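You operate a simulated robot arm through the tools that you are given. There is no shell and no other tool. Be economical: measure what you need, move in short steps, check, and stop when the job is done.

The job below is to be done with a simulated robot arm. You get a single attempt, and the scene is never put back.

JOB
Put the 1.0 mm spacer from the stacker bench top on the top of the hood over the take-up roll and the 1.4 mm spacer on the yellow rubber block there.

Only the result counts: the job must be done as asked and must still hold three seconds after the hand-in. Knocking over, shifting, dropping, spilling or breaking anything else fails it.

ROBOT AND FRAMES
A 6-joint arm with a two-finger parallel gripper, fixed in place. Base frame: the origin is at the foot of the arm, x ahead of it, y to its left, z up; the work surface is at about z = 0. Units: m, rad, N and s.
With the tool pointing down near the work surface it reaches from about 0.14 to 0.58 m from the base axis. Its first joint turns from -1.152 to 1.152 rad. Payload 2.1 kg.
Tool frame: the origin (TCP) lies between the finger pads and is the grasp point; the fingertips stand 0.03 m ahead of it; z points along the fingers, y is the line along which they close. Largest opening 0.094 m; finger width 0.028, thickness 0.01; the body of the gripper, 0.05 by 0.096 m, starts 0.055 m behind the TCP.
Orientation is that of the tool frame in the base frame, as a unit quaternion [x, y, z, w]. With the fingers straight down and closing along the base's y, the tool's x points along the base's -x, its y along +y and its z along -z.

CONTROLS
- The arm moves only by the tool play_rows. Its argument "rows" is a list of rows, each an object of numbers (a shift or turn left out is 0, a gripper value left out holds the last): "x", "y", "z": the shift along the tool's x, y, z in m; "rx", "ry", "rz": the turn, a rotation vector about the tool's x, y, z in rad; "jaw": the finger opening in m, from 0 to 0.094. In form: [{"x": .., "y": .., "z": .., "rx": .., "ry": .., "rz": .., "jaw": ..}, ...]. A call has 1 to 12 rows; each row shifts and turns the commanded pose from where the row before left it, along the tool's axes as they then stand. Rows are played at 5 a second. More than 0.05 m and 0.15 rad between two rows, or a gripper value outside its range, and nothing of the call is played. A pose out of reach is approached as far as the arm can. The call stops where the force on the tool passes 40 N (or 10 N more than at its start, if that is more) or the arm is blocked; 0.2 s more then pass. The fingers move at their own pace (about 0.072 m/s each) and stop on an object; they squeeze with about 36 N. The grip force told is the motor's: it shows also when the fingers shut on nothing. Time passes only in rows, and 0.2 s behind the last, so rows that do not move let the fingers close. It gives the time, the measured TCP pose, the force on the tool (base axes), the opening and the grip force at its end, in the units of the frame above (readings bear some noise).
- Cameras (640 x 400 px; columns grow to the right, rows downward): "scene" is fixed at [0.0434, -0.3623, 0.4846]; the picture's right is [0.88, -0.48, 0.00], its down [-0.27, -0.50, -0.82] and it looks along [0.40, 0.72, -0.57] (base axes); focal length 361 px, centre (320, 200). "wrist" rides on the gripper at [-0.037, 0, -0.058] in the tool frame; the picture's right is [0.00, -1.00, 0.00], its down [0.97, 0.00, -0.24] and it looks along [0.24, 0.00, 0.97] (tool axes); focal length 218 px, centre (320, 200). There is no depth. A picture from a camera that has moved, and an enlarged one, comes with that camera's place and axes in the base frame and with its lens.
- snapshot(camera): a new picture of that camera. The clock stands still meanwhile.
- zoom(camera, box): a new picture of the part [left, top, right, bottom] of that camera's present view, enlarged. The clock stands still meanwhile.
- job_done(): hands the job in; it is judged then, once.

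Go step by step. Nothing tells you positions but the pictures and the camera data: compare them with the known pose of the tool, close in by small moves and look again before you grip or let go. The budget is 90 turns and 36 pictures, counting those below and the enlarged ones. Unless the task says otherwise, let go and move clear before handing in, and close with one line.

The tools are called as a command line: name --argument value ..., lists and objects as JSON in quotes. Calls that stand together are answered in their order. play_rows: Moves the arm, as the interface text tells. Its arguments: {"type":"object","properties":{"rows":{"type":"array","items":{"type":"object","properties":{"x":{"type":"number"},"y":{"type":"number"},"z":{"type":"number"},"rx":{"type":"number"},"ry":{"type":"number"},"rz":{"type":"number"},"jaw":{"type":"number"}}}}},"required":["rows"]} The other tools are called the same way: snapshot (camera) takes a picture; zoom (camera, box) takes an enlarged picture of a part of a camera's view; job_done () hands the job in.

At the start:

```text
time: 0.0
eef_pos: [0.301, 0.0079, 0.2807]
tcp_rot: [-0.001, 1.0, 0.001, 0.001]
wrist_force: [-0.1, 0.0, -0.7]
opening: 0.0941
grip_force: 0.0
```

scene: 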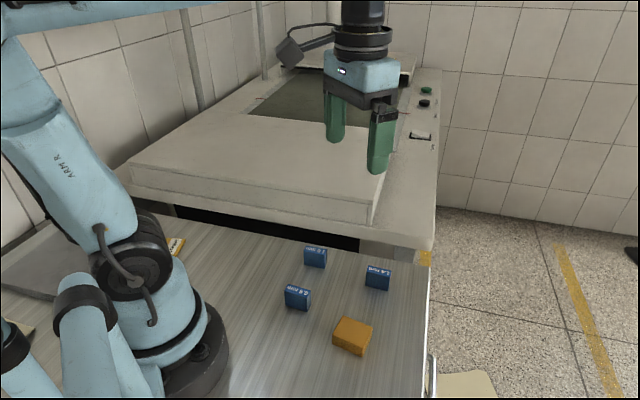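
wrist: 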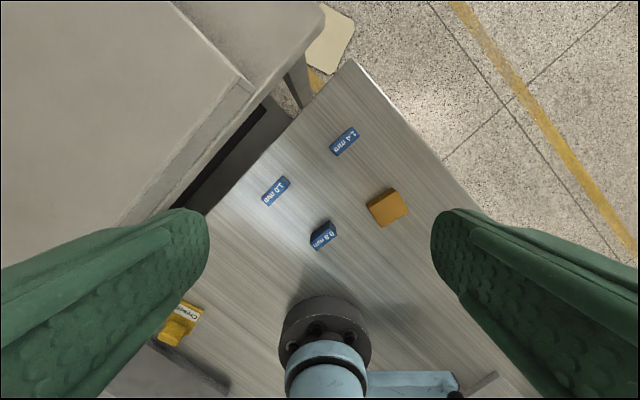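

I see three blue spacers, a yellow/orange block on the bench, and a hooded table behind. I'll enlarge the pictures to read labels and measure.

zoom --camera "scene" --box '[260, 220, 440, 370]'

zoom --camera "wrist" --box '[220, 100, 440, 270]'

```text
2.67 times, centred on (350, 295) of scene
camera zoom: at [0.0434, -0.3623, 0.4846], right [0.88, -0.48, 0.0], down [-0.27, -0.5, -0.82], along [0.4, 0.72, -0.57], focal length 962 px, centre (240, -53)
```

zoom: 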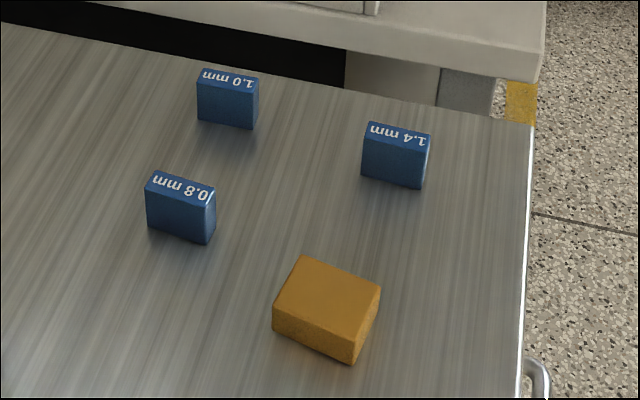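

```text
2.35 times, centred on (330, 185) of wrist
camera zoom: at [0.3379, 0.0077, 0.339], right [0.0, -1.0, 0.0], down [-0.97, 0.0, 0.24], along [-0.24, 0.0, -0.97], focal length 514 px, centre (296, 235)
```

zoom: 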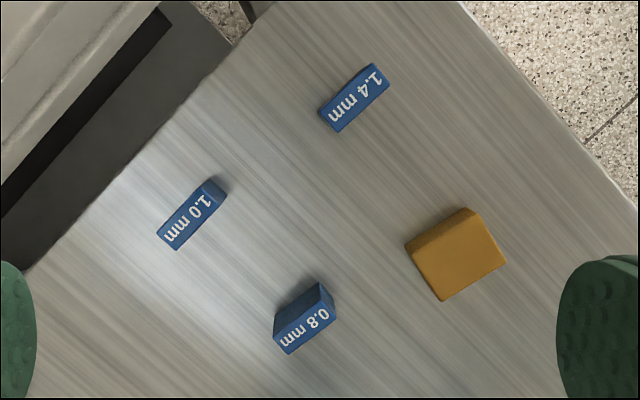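

The spacers are readable. Now I'll look at the machine behind, to be sure which part is the hood, and at the yellow object at the left.

zoom --camera "scene" --box '[120, 20, 460, 260]'

zoom --camera "scene" --box '[0, 190, 240, 350]'

```text
1.67 times, centred on (290, 140) of scene
camera zoom: at [0.0434, -0.3623, 0.4846], right [0.88, -0.48, 0.0], down [-0.27, -0.5, -0.82], along [0.4, 0.72, -0.57], focal length 601 px, centre (370, 300)
```

zoom: 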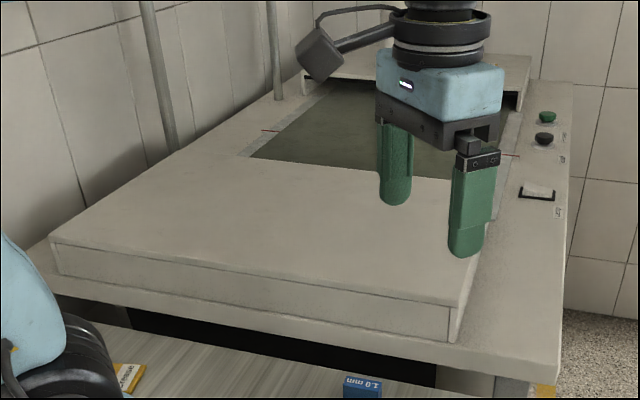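

```text
2.50 times, centred on (120, 270) of scene
camera zoom: at [0.0434, -0.3623, 0.4846], right [0.88, -0.48, 0.0], down [-0.27, -0.5, -0.82], along [0.4, 0.72, -0.57], focal length 902 px, centre (820, 25)
```

zoom: 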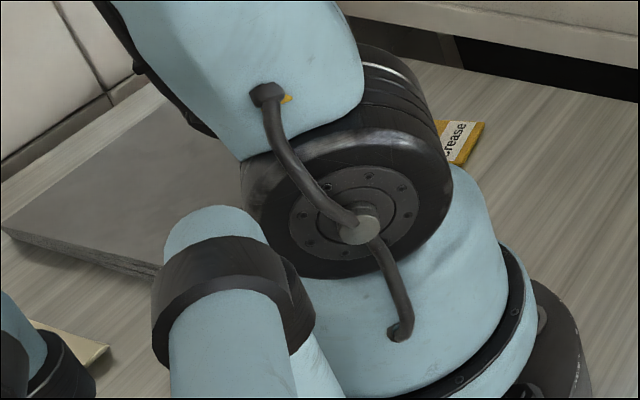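

The front light-grey slab (top at about z = 0.08) is the hood, and the block at about (0.247, -0.095) is the yellow rubber block. The 1.0 mm spacer's top is near (0.273, 0.0725, 0.031), with its short axis at about 40°. I'll hover over it with the gripper turned.

play_rows --rows '[{"x": 0.0093, "y": 0.0215, "z": 0.04, "jaw": 0.07}, {"x": 0.0093, "y": 0.0215, "z": 0.04}, {"x": 0.0093, "y": 0.0215, "z": 0.04}, {"rz": 0.145}, {"rz": 0.145}, {"rz": 0.145}, {"rz": 0.145}, {"rz": 0.145}, {"rz": 0.145}, {}, {}]'

snapshot --camera "wrist"

```text
time: 2.4
eef_pos: [0.273, 0.0737, 0.1609]
tcp_rot: [0.422, 0.907, 0.001, 0.0]
wrist_force: [1.3, 0.2, -0.7]
opening: 0.0703
grip_force: 0.0
```

```text
29 pictures are left
camera wrist: at [0.2965, 0.0441, 0.2189], right [-0.76, -0.64, 0.0], down [-0.63, 0.74, 0.24], along [-0.15, 0.18, -0.97], focal length 218 px, centre (320, 200)
```

wrist: 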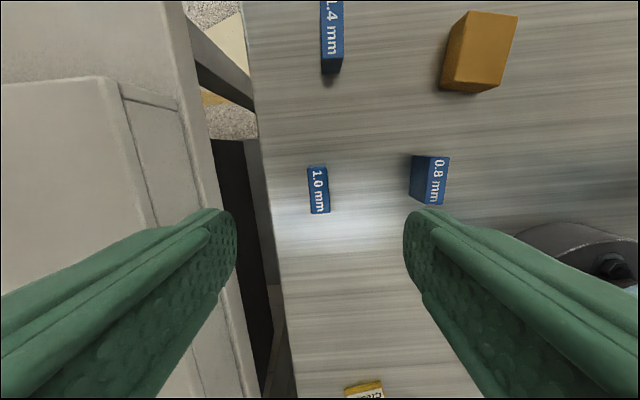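

The spacer is close to the centre between the fingers, slightly rotated. I'll enlarge to get the angle.

zoom --camera "wrist" --box '[272, 150, 368, 230]'

```text
5.00 times, centred on (320, 190) of wrist
camera zoom: at [0.2965, 0.0441, 0.2189], right [-0.76, -0.64, 0.0], down [-0.63, 0.74, 0.24], along [-0.15, 0.18, -0.97], focal length 1091 px, centre (320, 250)
```

zoom: 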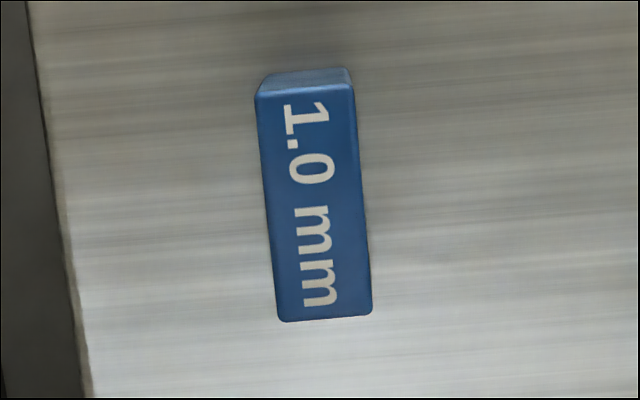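

The spacer's top is about 40 × 17 mm, almost centred and 0.08 rad off. I'll correct that and go down to a TCP height of about 0.038, still open.

play_rows --rows '[{"rz": -0.08, "x": 0.001, "y": 0.0007, "jaw": 0.05}, {"z": 0.04}, {"z": 0.04}, {"z": 0.03}, {"z": 0.0125}, {}, {}]'

snapshot --camera "scene"

snapshot --camera "wrist"

```text
time: 4.0
eef_pos: [0.2725, 0.0741, 0.0389]
tcp_rot: [0.385, 0.923, 0.001, 0.0]
wrist_force: [-0.5, 0.5, 0.6]
opening: 0.0501
grip_force: 0.1
```

```text
27 pictures are left
```

scene: 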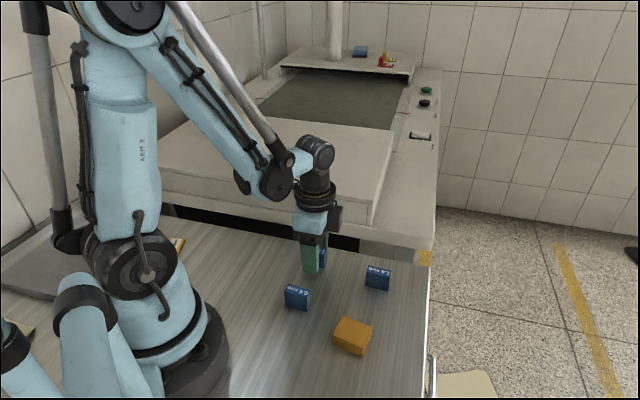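

```text
26 pictures are left
camera wrist: at [0.2991, 0.0469, 0.0961], right [-0.71, -0.7, 0.0], down [-0.68, 0.69, 0.24], along [-0.17, 0.17, -0.97], focal length 218 px, centre (320, 200)
```

wrist: 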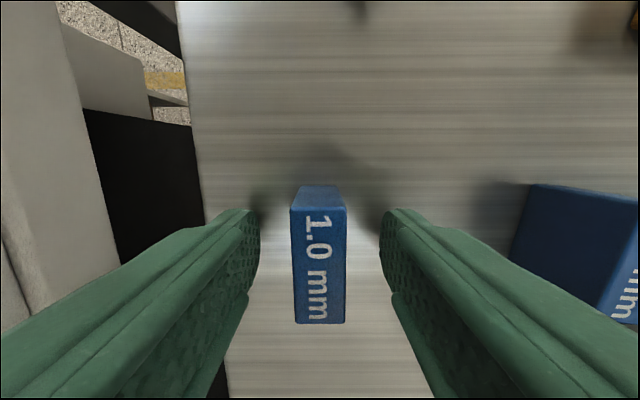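

The spacer sits well between the pads. Something lies on the far part of the machine; I'll enlarge that before gripping and lifting.

zoom --camera "scene" --box '[250, 30, 450, 155]'

play_rows --rows '[{"jaw": 0.0}, {}, {}, {}, {"z": -0.03}, {"z": -0.04}, {"z": -0.04}, {"z": -0.03}, {}]'

```text
3.20 times, centred on (350, 92) of scene
camera zoom: at [0.0433, -0.3623, 0.4846], right [0.88, -0.48, 0.0], down [-0.27, -0.5, -0.82], along [0.4, 0.72, -0.57], focal length 1154 px, centre (224, 544)
```

zoom: 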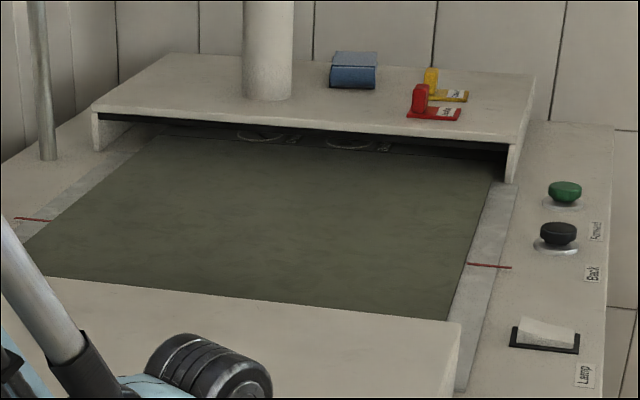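

```text
time: 6.0
eef_pos: [0.2722, 0.075, 0.1782]
tcp_rot: [0.384, 0.923, 0.002, 0.0]
wrist_force: [0.8, 0.2, -0.5]
opening: 0.0206
grip_force: 36.1
```

I have the spacer (21 mm thick). The far shelf with its small items is out of reach, and the near slab is the hood. I'll carry the spacer over the hood at about (0.335, 0.25).

play_rows --rows '[{"x": 0.02, "y": 0.0418}, {"x": 0.02, "y": 0.0418}, {"x": 0.02, "y": 0.0418}, {"x": 0.02, "y": 0.0418}, {}, {}]'

snapshot --camera "scene"

snapshot --camera "wrist"

```text
time: 7.4
eef_pos: [0.336, 0.2484, 0.1793]
tcp_rot: [0.385, 0.923, 0.0, 0.0]
wrist_force: [-0.2, 0.2, -1.6]
opening: 0.0207
grip_force: 36.0
```

```text
24 pictures are left
```

scene: 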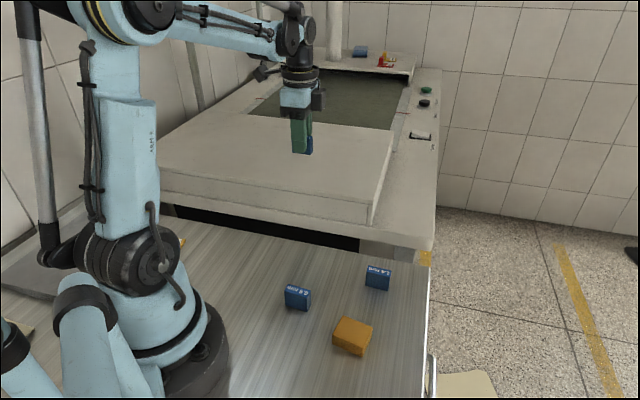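

```text
23 pictures are left
camera wrist: at [0.3627, 0.2222, 0.2372], right [-0.71, -0.7, 0.0], down [-0.68, 0.69, 0.24], along [-0.17, 0.17, -0.97], focal length 218 px, centre (320, 200)
```

wrist: 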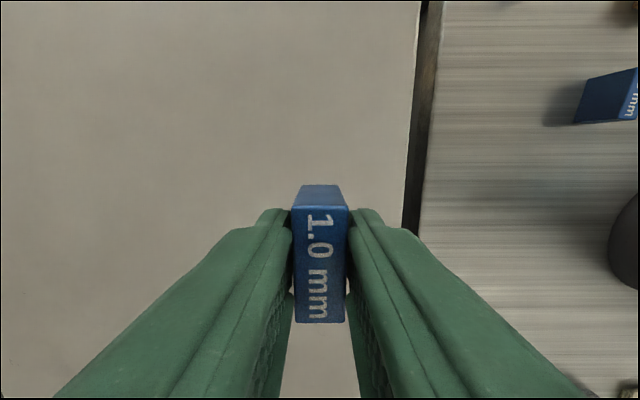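

The spacer is over the hood, well inside its edges. I'll go down most of the way and then feel for contact.

play_rows --rows '[{"z": 0.03}, {"z": 0.01}, {"z": 0.004}, {"z": 0.002}, {}, {}]'

zoom --camera "scene" --box '[250, 90, 370, 190]'

```text
time: 8.8
eef_pos: [0.3359, 0.2486, 0.1324]
tcp_rot: [0.384, 0.923, 0.001, 0.0]
wrist_force: [-0.3, -0.1, -0.9]
opening: 0.0206
grip_force: 36.7
```

```text
4.00 times, centred on (310, 140) of scene
camera zoom: at [0.0434, -0.3623, 0.4846], right [0.88, -0.48, 0.0], down [-0.27, -0.5, -0.82], along [0.4, 0.72, -0.57], focal length 1442 px, centre (360, 440)
```

zoom: 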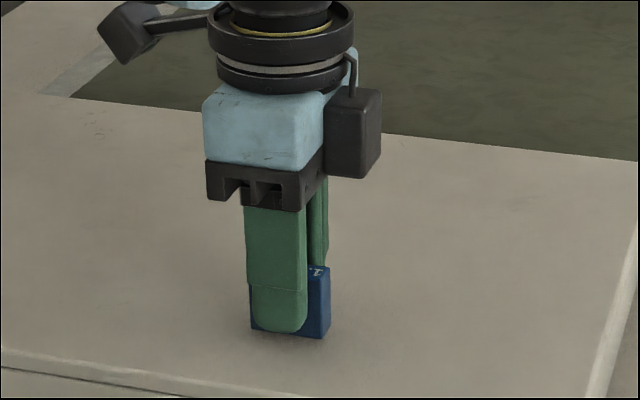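

The spacer is just above the hood and close to touching. I'll lower in 2 mm steps and watch the force.

play_rows --rows '[{"z": 0.002}, {"z": 0.002}, {}]'

```text
time: 9.6
eef_pos: [0.3359, 0.2486, 0.1276]
tcp_rot: [0.384, 0.923, 0.001, 0.001]
wrist_force: [-0.2, 0.0, -1.2]
opening: 0.0204
grip_force: 36.3
```

play_rows --rows '[{"z": 0.002}, {"z": 0.002}, {}]'

```text
time: 10.4
eef_pos: [0.3353, 0.2483, 0.1262]
tcp_rot: [0.384, 0.923, 0.001, 0.0]
wrist_force: [1.7, -1.0, 31.2]
opening: 0.0209
grip_force: 36.3
```

That is contact, with the hood top at about z = 0.087. I'll relieve the force slightly, then open.

play_rows --rows '[{"z": -0.002}, {}, {"jaw": 0.035}, {}, {}, {}]'

snapshot --camera "wrist"

```text
time: 11.8
eef_pos: [0.3357, 0.2495, 0.1259]
tcp_rot: [0.384, 0.923, 0.001, 0.0]
wrist_force: [-0.5, -0.4, -0.3]
opening: 0.0351
grip_force: 0.0
```

```text
21 pictures are left
camera wrist: at [0.3613, 0.2219, 0.185], right [-0.71, -0.7, 0.0], down [-0.68, 0.69, 0.24], along [-0.17, 0.17, -0.97], focal length 218 px, centre (320, 200)
```

wrist: 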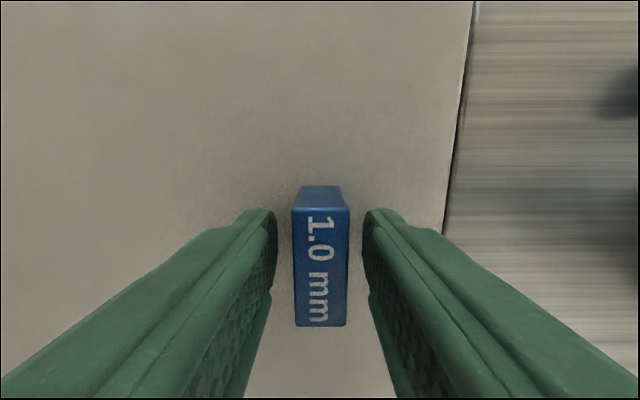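

The 1.0 mm spacer stands free on the hood. I'll rise and travel above the 1.4 mm spacer near (0.345, -0.026).

play_rows --rows '[{"z": -0.03}, {"z": -0.04}, {"z": -0.02, "jaw": 0.06}, {"x": -0.0337, "y": -0.0311}, {"x": -0.0337, "y": -0.0311}, {"x": -0.0337, "y": -0.0311}, {"x": -0.0337, "y": -0.0311}, {"x": -0.0337, "y": -0.0311}, {"x": -0.0337, "y": -0.0311}, {"z": 0.04}, {"z": 0.02}, {}]'

snapshot --camera "wrist"

snapshot --camera "scene"

```text
time: 14.4
eef_pos: [0.3436, -0.0253, 0.1565]
tcp_rot: [0.383, 0.924, 0.001, 0.0]
wrist_force: [-0.3, 0.3, 0.3]
opening: 0.06
grip_force: 0.1
```

```text
20 pictures are left
camera wrist: at [0.3714, -0.053, 0.2148], right [-0.71, -0.7, 0.0], down [-0.68, 0.69, 0.24], along [-0.17, 0.17, -0.97], focal length 218 px, centre (320, 200)
```

wrist: 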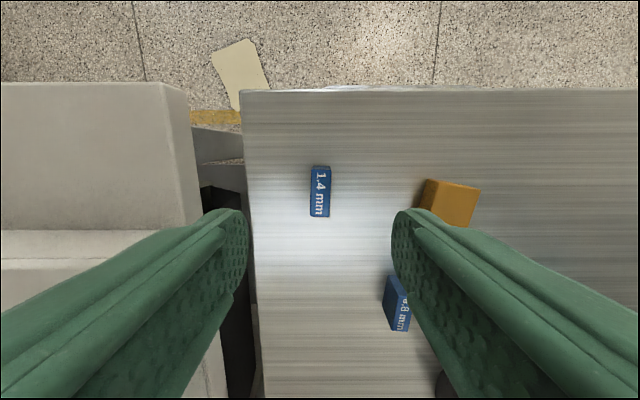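

```text
19 pictures are left
```

scene: 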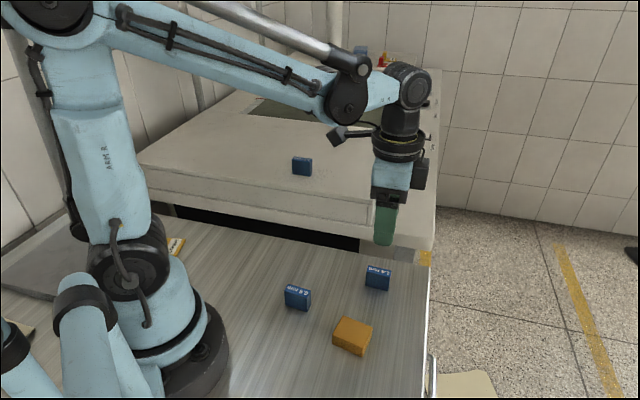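

The 1.0 mm spacer stands on the hood. I'll enlarge the 1.4 mm spacer and the block for precise pose.

zoom --camera "wrist" --box '[272, 150, 368, 230]'

zoom --camera "wrist" --box '[402, 160, 498, 240]'

```text
5.00 times, centred on (320, 190) of wrist
camera zoom: at [0.3714, -0.053, 0.2148], right [-0.71, -0.7, 0.0], down [-0.68, 0.69, 0.24], along [-0.17, 0.17, -0.97], focal length 1091 px, centre (320, 250)
```

zoom: 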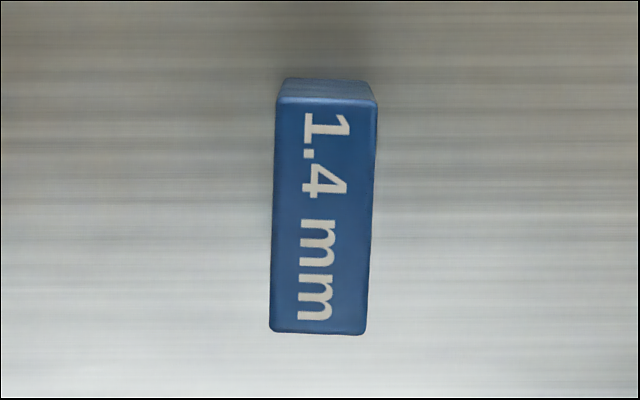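

```text
5.00 times, centred on (450, 200) of wrist
camera zoom: at [0.3714, -0.053, 0.2148], right [-0.71, -0.7, 0.0], down [-0.68, 0.69, 0.24], along [-0.17, 0.17, -0.97], focal length 1091 px, centre (-330, 200)
```

zoom: 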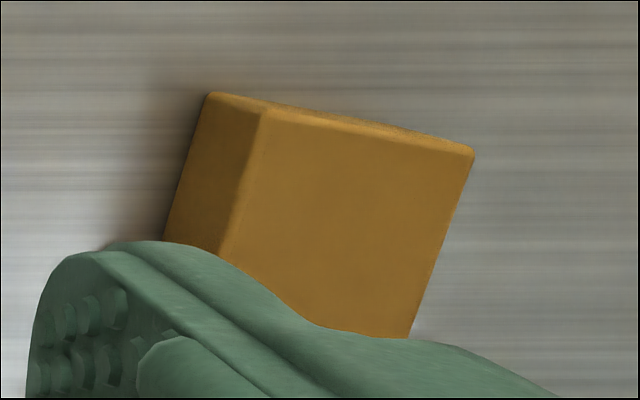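

The 1.4 mm spacer is centred within about 2 mm and 0.037 rad off. I'll correct, go down and grip.

play_rows --rows '[{"x": 0.0022, "y": -0.0005, "rz": 0.037, "jaw": 0.05}, {"z": 0.04}, {"z": 0.04}, {"z": 0.025}, {"z": 0.0125}, {}, {"jaw": 0.0}, {}, {}, {}]'

snapshot --camera "wrist"

```text
time: 16.6
eef_pos: [0.3426, -0.0247, 0.0393]
tcp_rot: [0.403, 0.915, 0.001, 0.0]
wrist_force: [-0.8, -0.5, 5.8]
opening: 0.0198
grip_force: 36.2
```

```text
16 pictures are left
camera wrist: at [0.3685, -0.0529, 0.0974], right [-0.74, -0.68, 0.0], down [-0.66, 0.71, 0.24], along [-0.16, 0.18, -0.97], focal length 218 px, centre (320, 200)
```

wrist: 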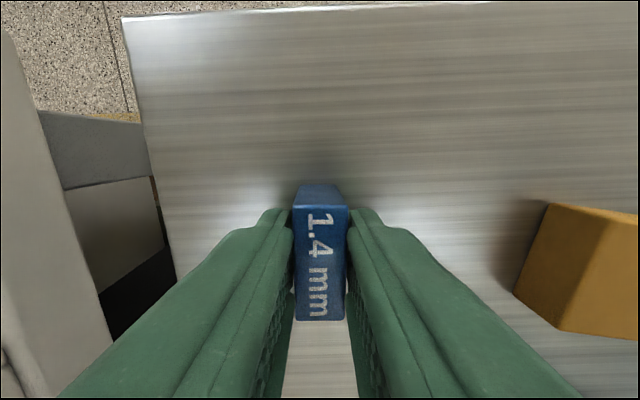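

I have the 1.4 mm spacer. I'll lift, move over the block at about (0.247, -0.1015), turn 0.24 rad to line up with it, and check.

play_rows --rows '[{"z": -0.03}, {"z": -0.04}, {"z": -0.03}, {"x": 0.0028, "y": -0.0408}, {"x": 0.0028, "y": -0.0408}, {"x": 0.0028, "y": -0.0408}, {"rz": 0.12}, {"rz": 0.12}, {}, {}]'

snapshot --camera "wrist"

zoom --camera "scene" --box '[260, 220, 440, 370]'

```text
time: 18.8
eef_pos: [0.247, -0.1015, 0.1385]
tcp_rot: [0.509, 0.861, 0.001, 0.0]
wrist_force: [0.0, 0.1, 0.2]
opening: 0.0158
grip_force: 36.4
```

```text
15 pictures are left
camera wrist: at [0.2654, -0.1346, 0.197], right [-0.88, -0.48, 0.0], down [-0.47, 0.85, 0.24], along [-0.12, 0.21, -0.97], focal length 218 px, centre (320, 200)
```

wrist: 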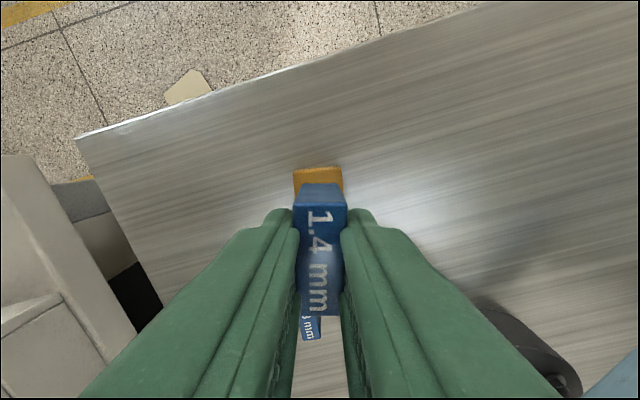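

```text
2.67 times, centred on (350, 295) of scene
camera zoom: at [0.0434, -0.3623, 0.4846], right [0.88, -0.48, 0.0], down [-0.27, -0.5, -0.82], along [0.4, 0.72, -0.57], focal length 962 px, centre (240, -53)
```

zoom: 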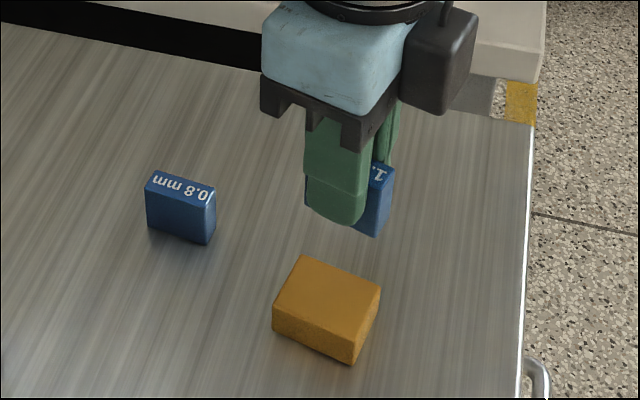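

The opening reading fell from 0.0198 to 0.0158, so the spacer may have shifted in the grip. I'll check closely.

play_rows --rows '[{}, {}]'

zoom --camera "wrist" --box '[240, 150, 400, 350]'

zoom --camera "scene" --box '[320, 240, 400, 310]'

```text
time: 19.4
eef_pos: [0.2464, -0.1017, 0.1388]
tcp_rot: [0.508, 0.861, 0.0, 0.001]
wrist_force: [-0.8, -1.0, -0.4]
opening: 0.0159
grip_force: 36.3
```

```text
2.00 times, centred on (320, 250) of wrist
camera zoom: at [0.2655, -0.1346, 0.197], right [-0.88, -0.48, 0.0], down [-0.47, 0.85, 0.24], along [-0.12, 0.21, -0.97], focal length 436 px, centre (320, 100)
```

zoom: 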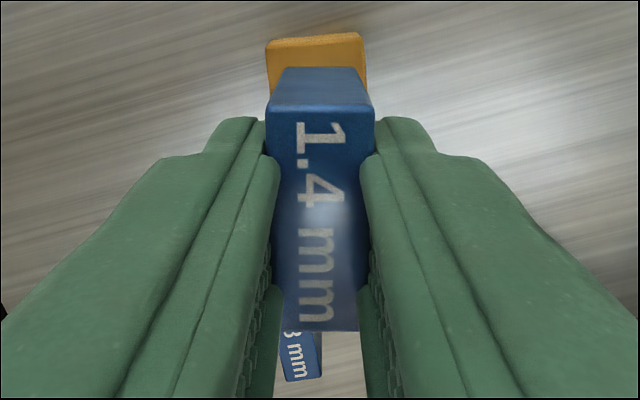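

```text
5.71 times, centred on (360, 275) of scene
camera zoom: at [0.0434, -0.3623, 0.4846], right [0.88, -0.48, 0.0], down [-0.27, -0.5, -0.82], along [0.4, 0.72, -0.57], focal length 2061 px, centre (91, -229)
```

zoom: 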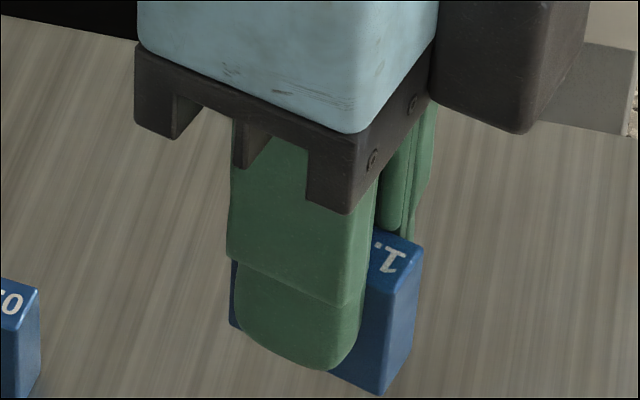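

The spacer still looks upright and well gripped, and the opening is now steady. It is lined up with the block to within about 2 mm. I'll shift that small amount and go down to about 1 cm above it.

play_rows --rows '[{"x": 0.001, "y": 0.002, "z": 0.03}, {"z": 0.025}, {"z": 0.01}, {}, {}]'

zoom --camera "scene" --box '[310, 270, 410, 370]'

zoom --camera "wrist" --box '[240, 130, 400, 350]'

```text
time: 20.6
eef_pos: [0.2483, -0.1005, 0.0752]
tcp_rot: [0.508, 0.861, 0.001, 0.0]
wrist_force: [-0.2, 0.3, -0.1]
opening: 0.0161
grip_force: 36.2
```

```text
4.00 times, centred on (360, 320) of scene
camera zoom: at [0.0434, -0.3623, 0.4846], right [0.88, -0.48, 0.0], down [-0.27, -0.5, -0.82], along [0.4, 0.72, -0.57], focal length 1442 px, centre (160, -280)
```

zoom: 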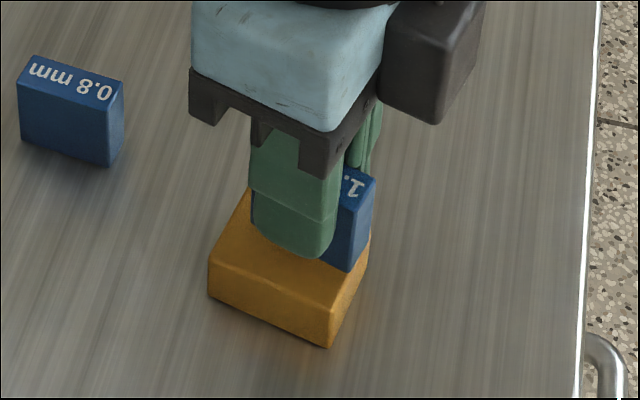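

```text
1.82 times, centred on (320, 240) of wrist
camera zoom: at [0.2666, -0.1332, 0.132], right [-0.88, -0.48, 0.0], down [-0.47, 0.85, 0.24], along [-0.12, 0.21, -0.97], focal length 397 px, centre (320, 127)
```

zoom: 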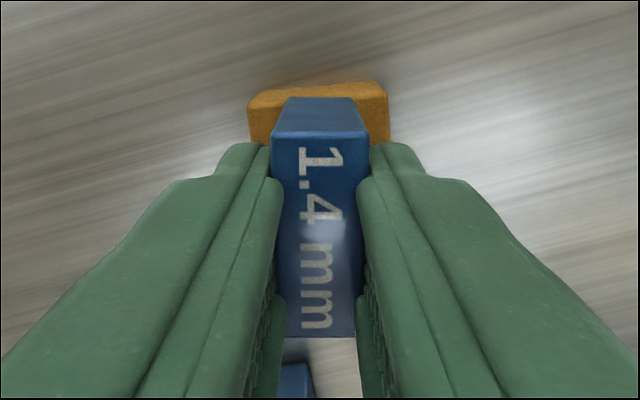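

The spacer is centred and aligned over the block. I'll lower it in small steps until contact.

play_rows --rows '[{"z": 0.004}, {"z": 0.003}, {"z": 0.002}, {}]'

```text
time: 21.6
eef_pos: [0.2493, -0.0994, 0.0648]
tcp_rot: [0.508, 0.861, 0.001, 0.0]
wrist_force: [-1.0, 1.1, 22.9]
opening: 0.0159
grip_force: 36.5
```

Contact is made. I'll ease off a little and look before letting go.

play_rows --rows '[{"z": -0.001}, {}, {}]'

zoom --camera "scene" --box '[310, 270, 410, 370]'

```text
time: 22.4
eef_pos: [0.2478, -0.0997, 0.0654]
tcp_rot: [0.508, 0.861, 0.0, 0.0]
wrist_force: [-0.2, 0.8, 0.0]
opening: 0.016
grip_force: 36.0
```

```text
4.00 times, centred on (360, 320) of scene
camera zoom: at [0.0434, -0.3623, 0.4846], right [0.88, -0.48, 0.0], down [-0.27, -0.5, -0.82], along [0.4, 0.72, -0.57], focal length 1442 px, centre (160, -280)
```

zoom: 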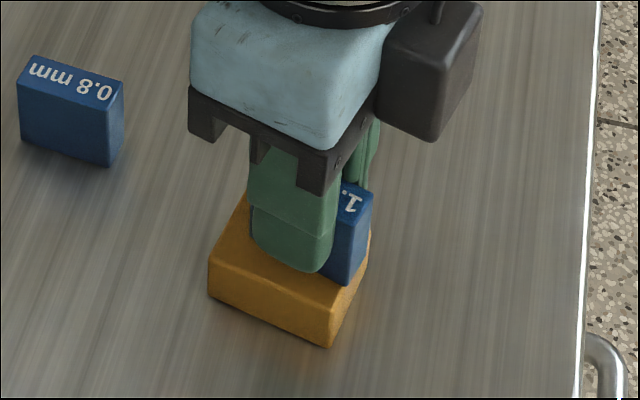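

It rests on the block, centred across it. Now I'll open.

play_rows --rows '[{"jaw": 0.03}, {}, {}, {}, {"z": -0.02}, {"z": -0.04}, {"z": -0.04}, {"z": -0.04}, {}, {}]'

snapshot --camera "scene"

snapshot --camera "wrist"

```text
time: 24.6
eef_pos: [0.249, -0.0996, 0.2055]
tcp_rot: [0.508, 0.861, 0.001, 0.001]
wrist_force: [0.3, -0.2, -0.3]
opening: 0.03
grip_force: 0.0
```

```text
8 pictures are left
```

scene: 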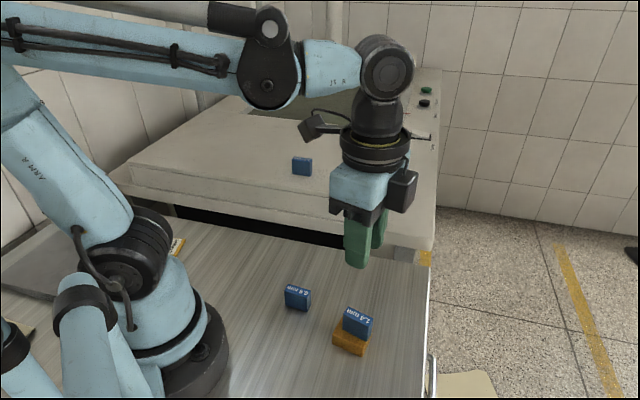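

```text
7 pictures are left
camera wrist: at [0.2671, -0.1327, 0.264], right [-0.88, -0.48, 0.0], down [-0.47, 0.85, 0.24], along [-0.12, 0.21, -0.97], focal length 218 px, centre (320, 200)
```

wrist: 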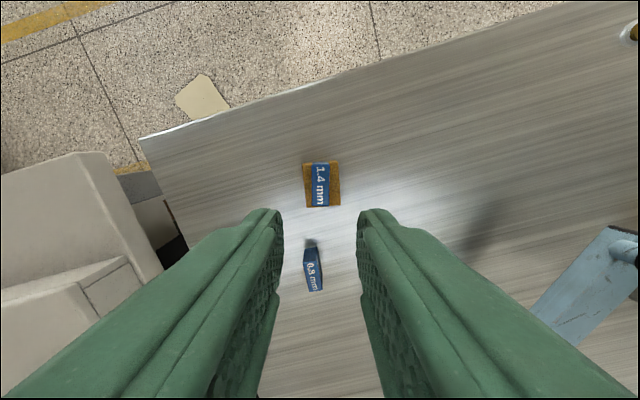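

The 1.0 mm spacer stands on the hood and the 1.4 mm spacer on the yellow block. One last enlarged check.

zoom --camera "scene" --box '[270, 270, 410, 370]'

zoom --camera "scene" --box '[260, 130, 340, 190]'

```text
4.00 times, centred on (340, 320) of scene
camera zoom: at [0.0434, -0.3623, 0.4846], right [0.88, -0.48, 0.0], down [-0.27, -0.5, -0.82], along [0.4, 0.72, -0.57], focal length 1442 px, centre (240, -280)
```

zoom: 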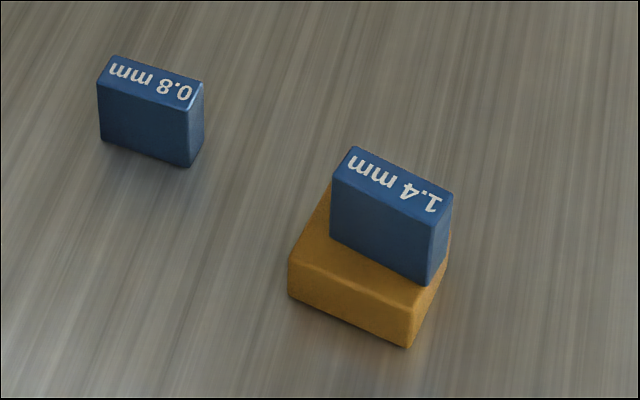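

```text
6.67 times, centred on (300, 160) of scene
camera zoom: at [0.0434, -0.3623, 0.4846], right [0.88, -0.48, 0.0], down [-0.27, -0.5, -0.82], along [0.4, 0.72, -0.57], focal length 2404 px, centre (453, 467)
```

zoom: 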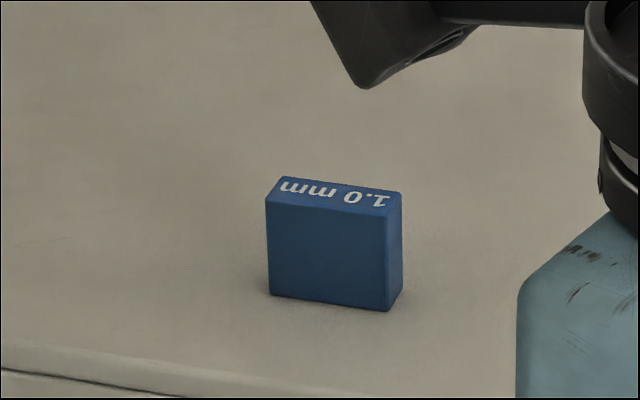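

Both spacers stand upright and free, the gripper is clear, and nothing else has moved. I'm handing in.

job_done

```text
The job is handed in.
```

The 1.0 mm spacer is on top of the hood over the take-up roll, and the 1.4 mm spacer is on the yellow rubber block on the bench; I took the near light-grey slab to be the hood.
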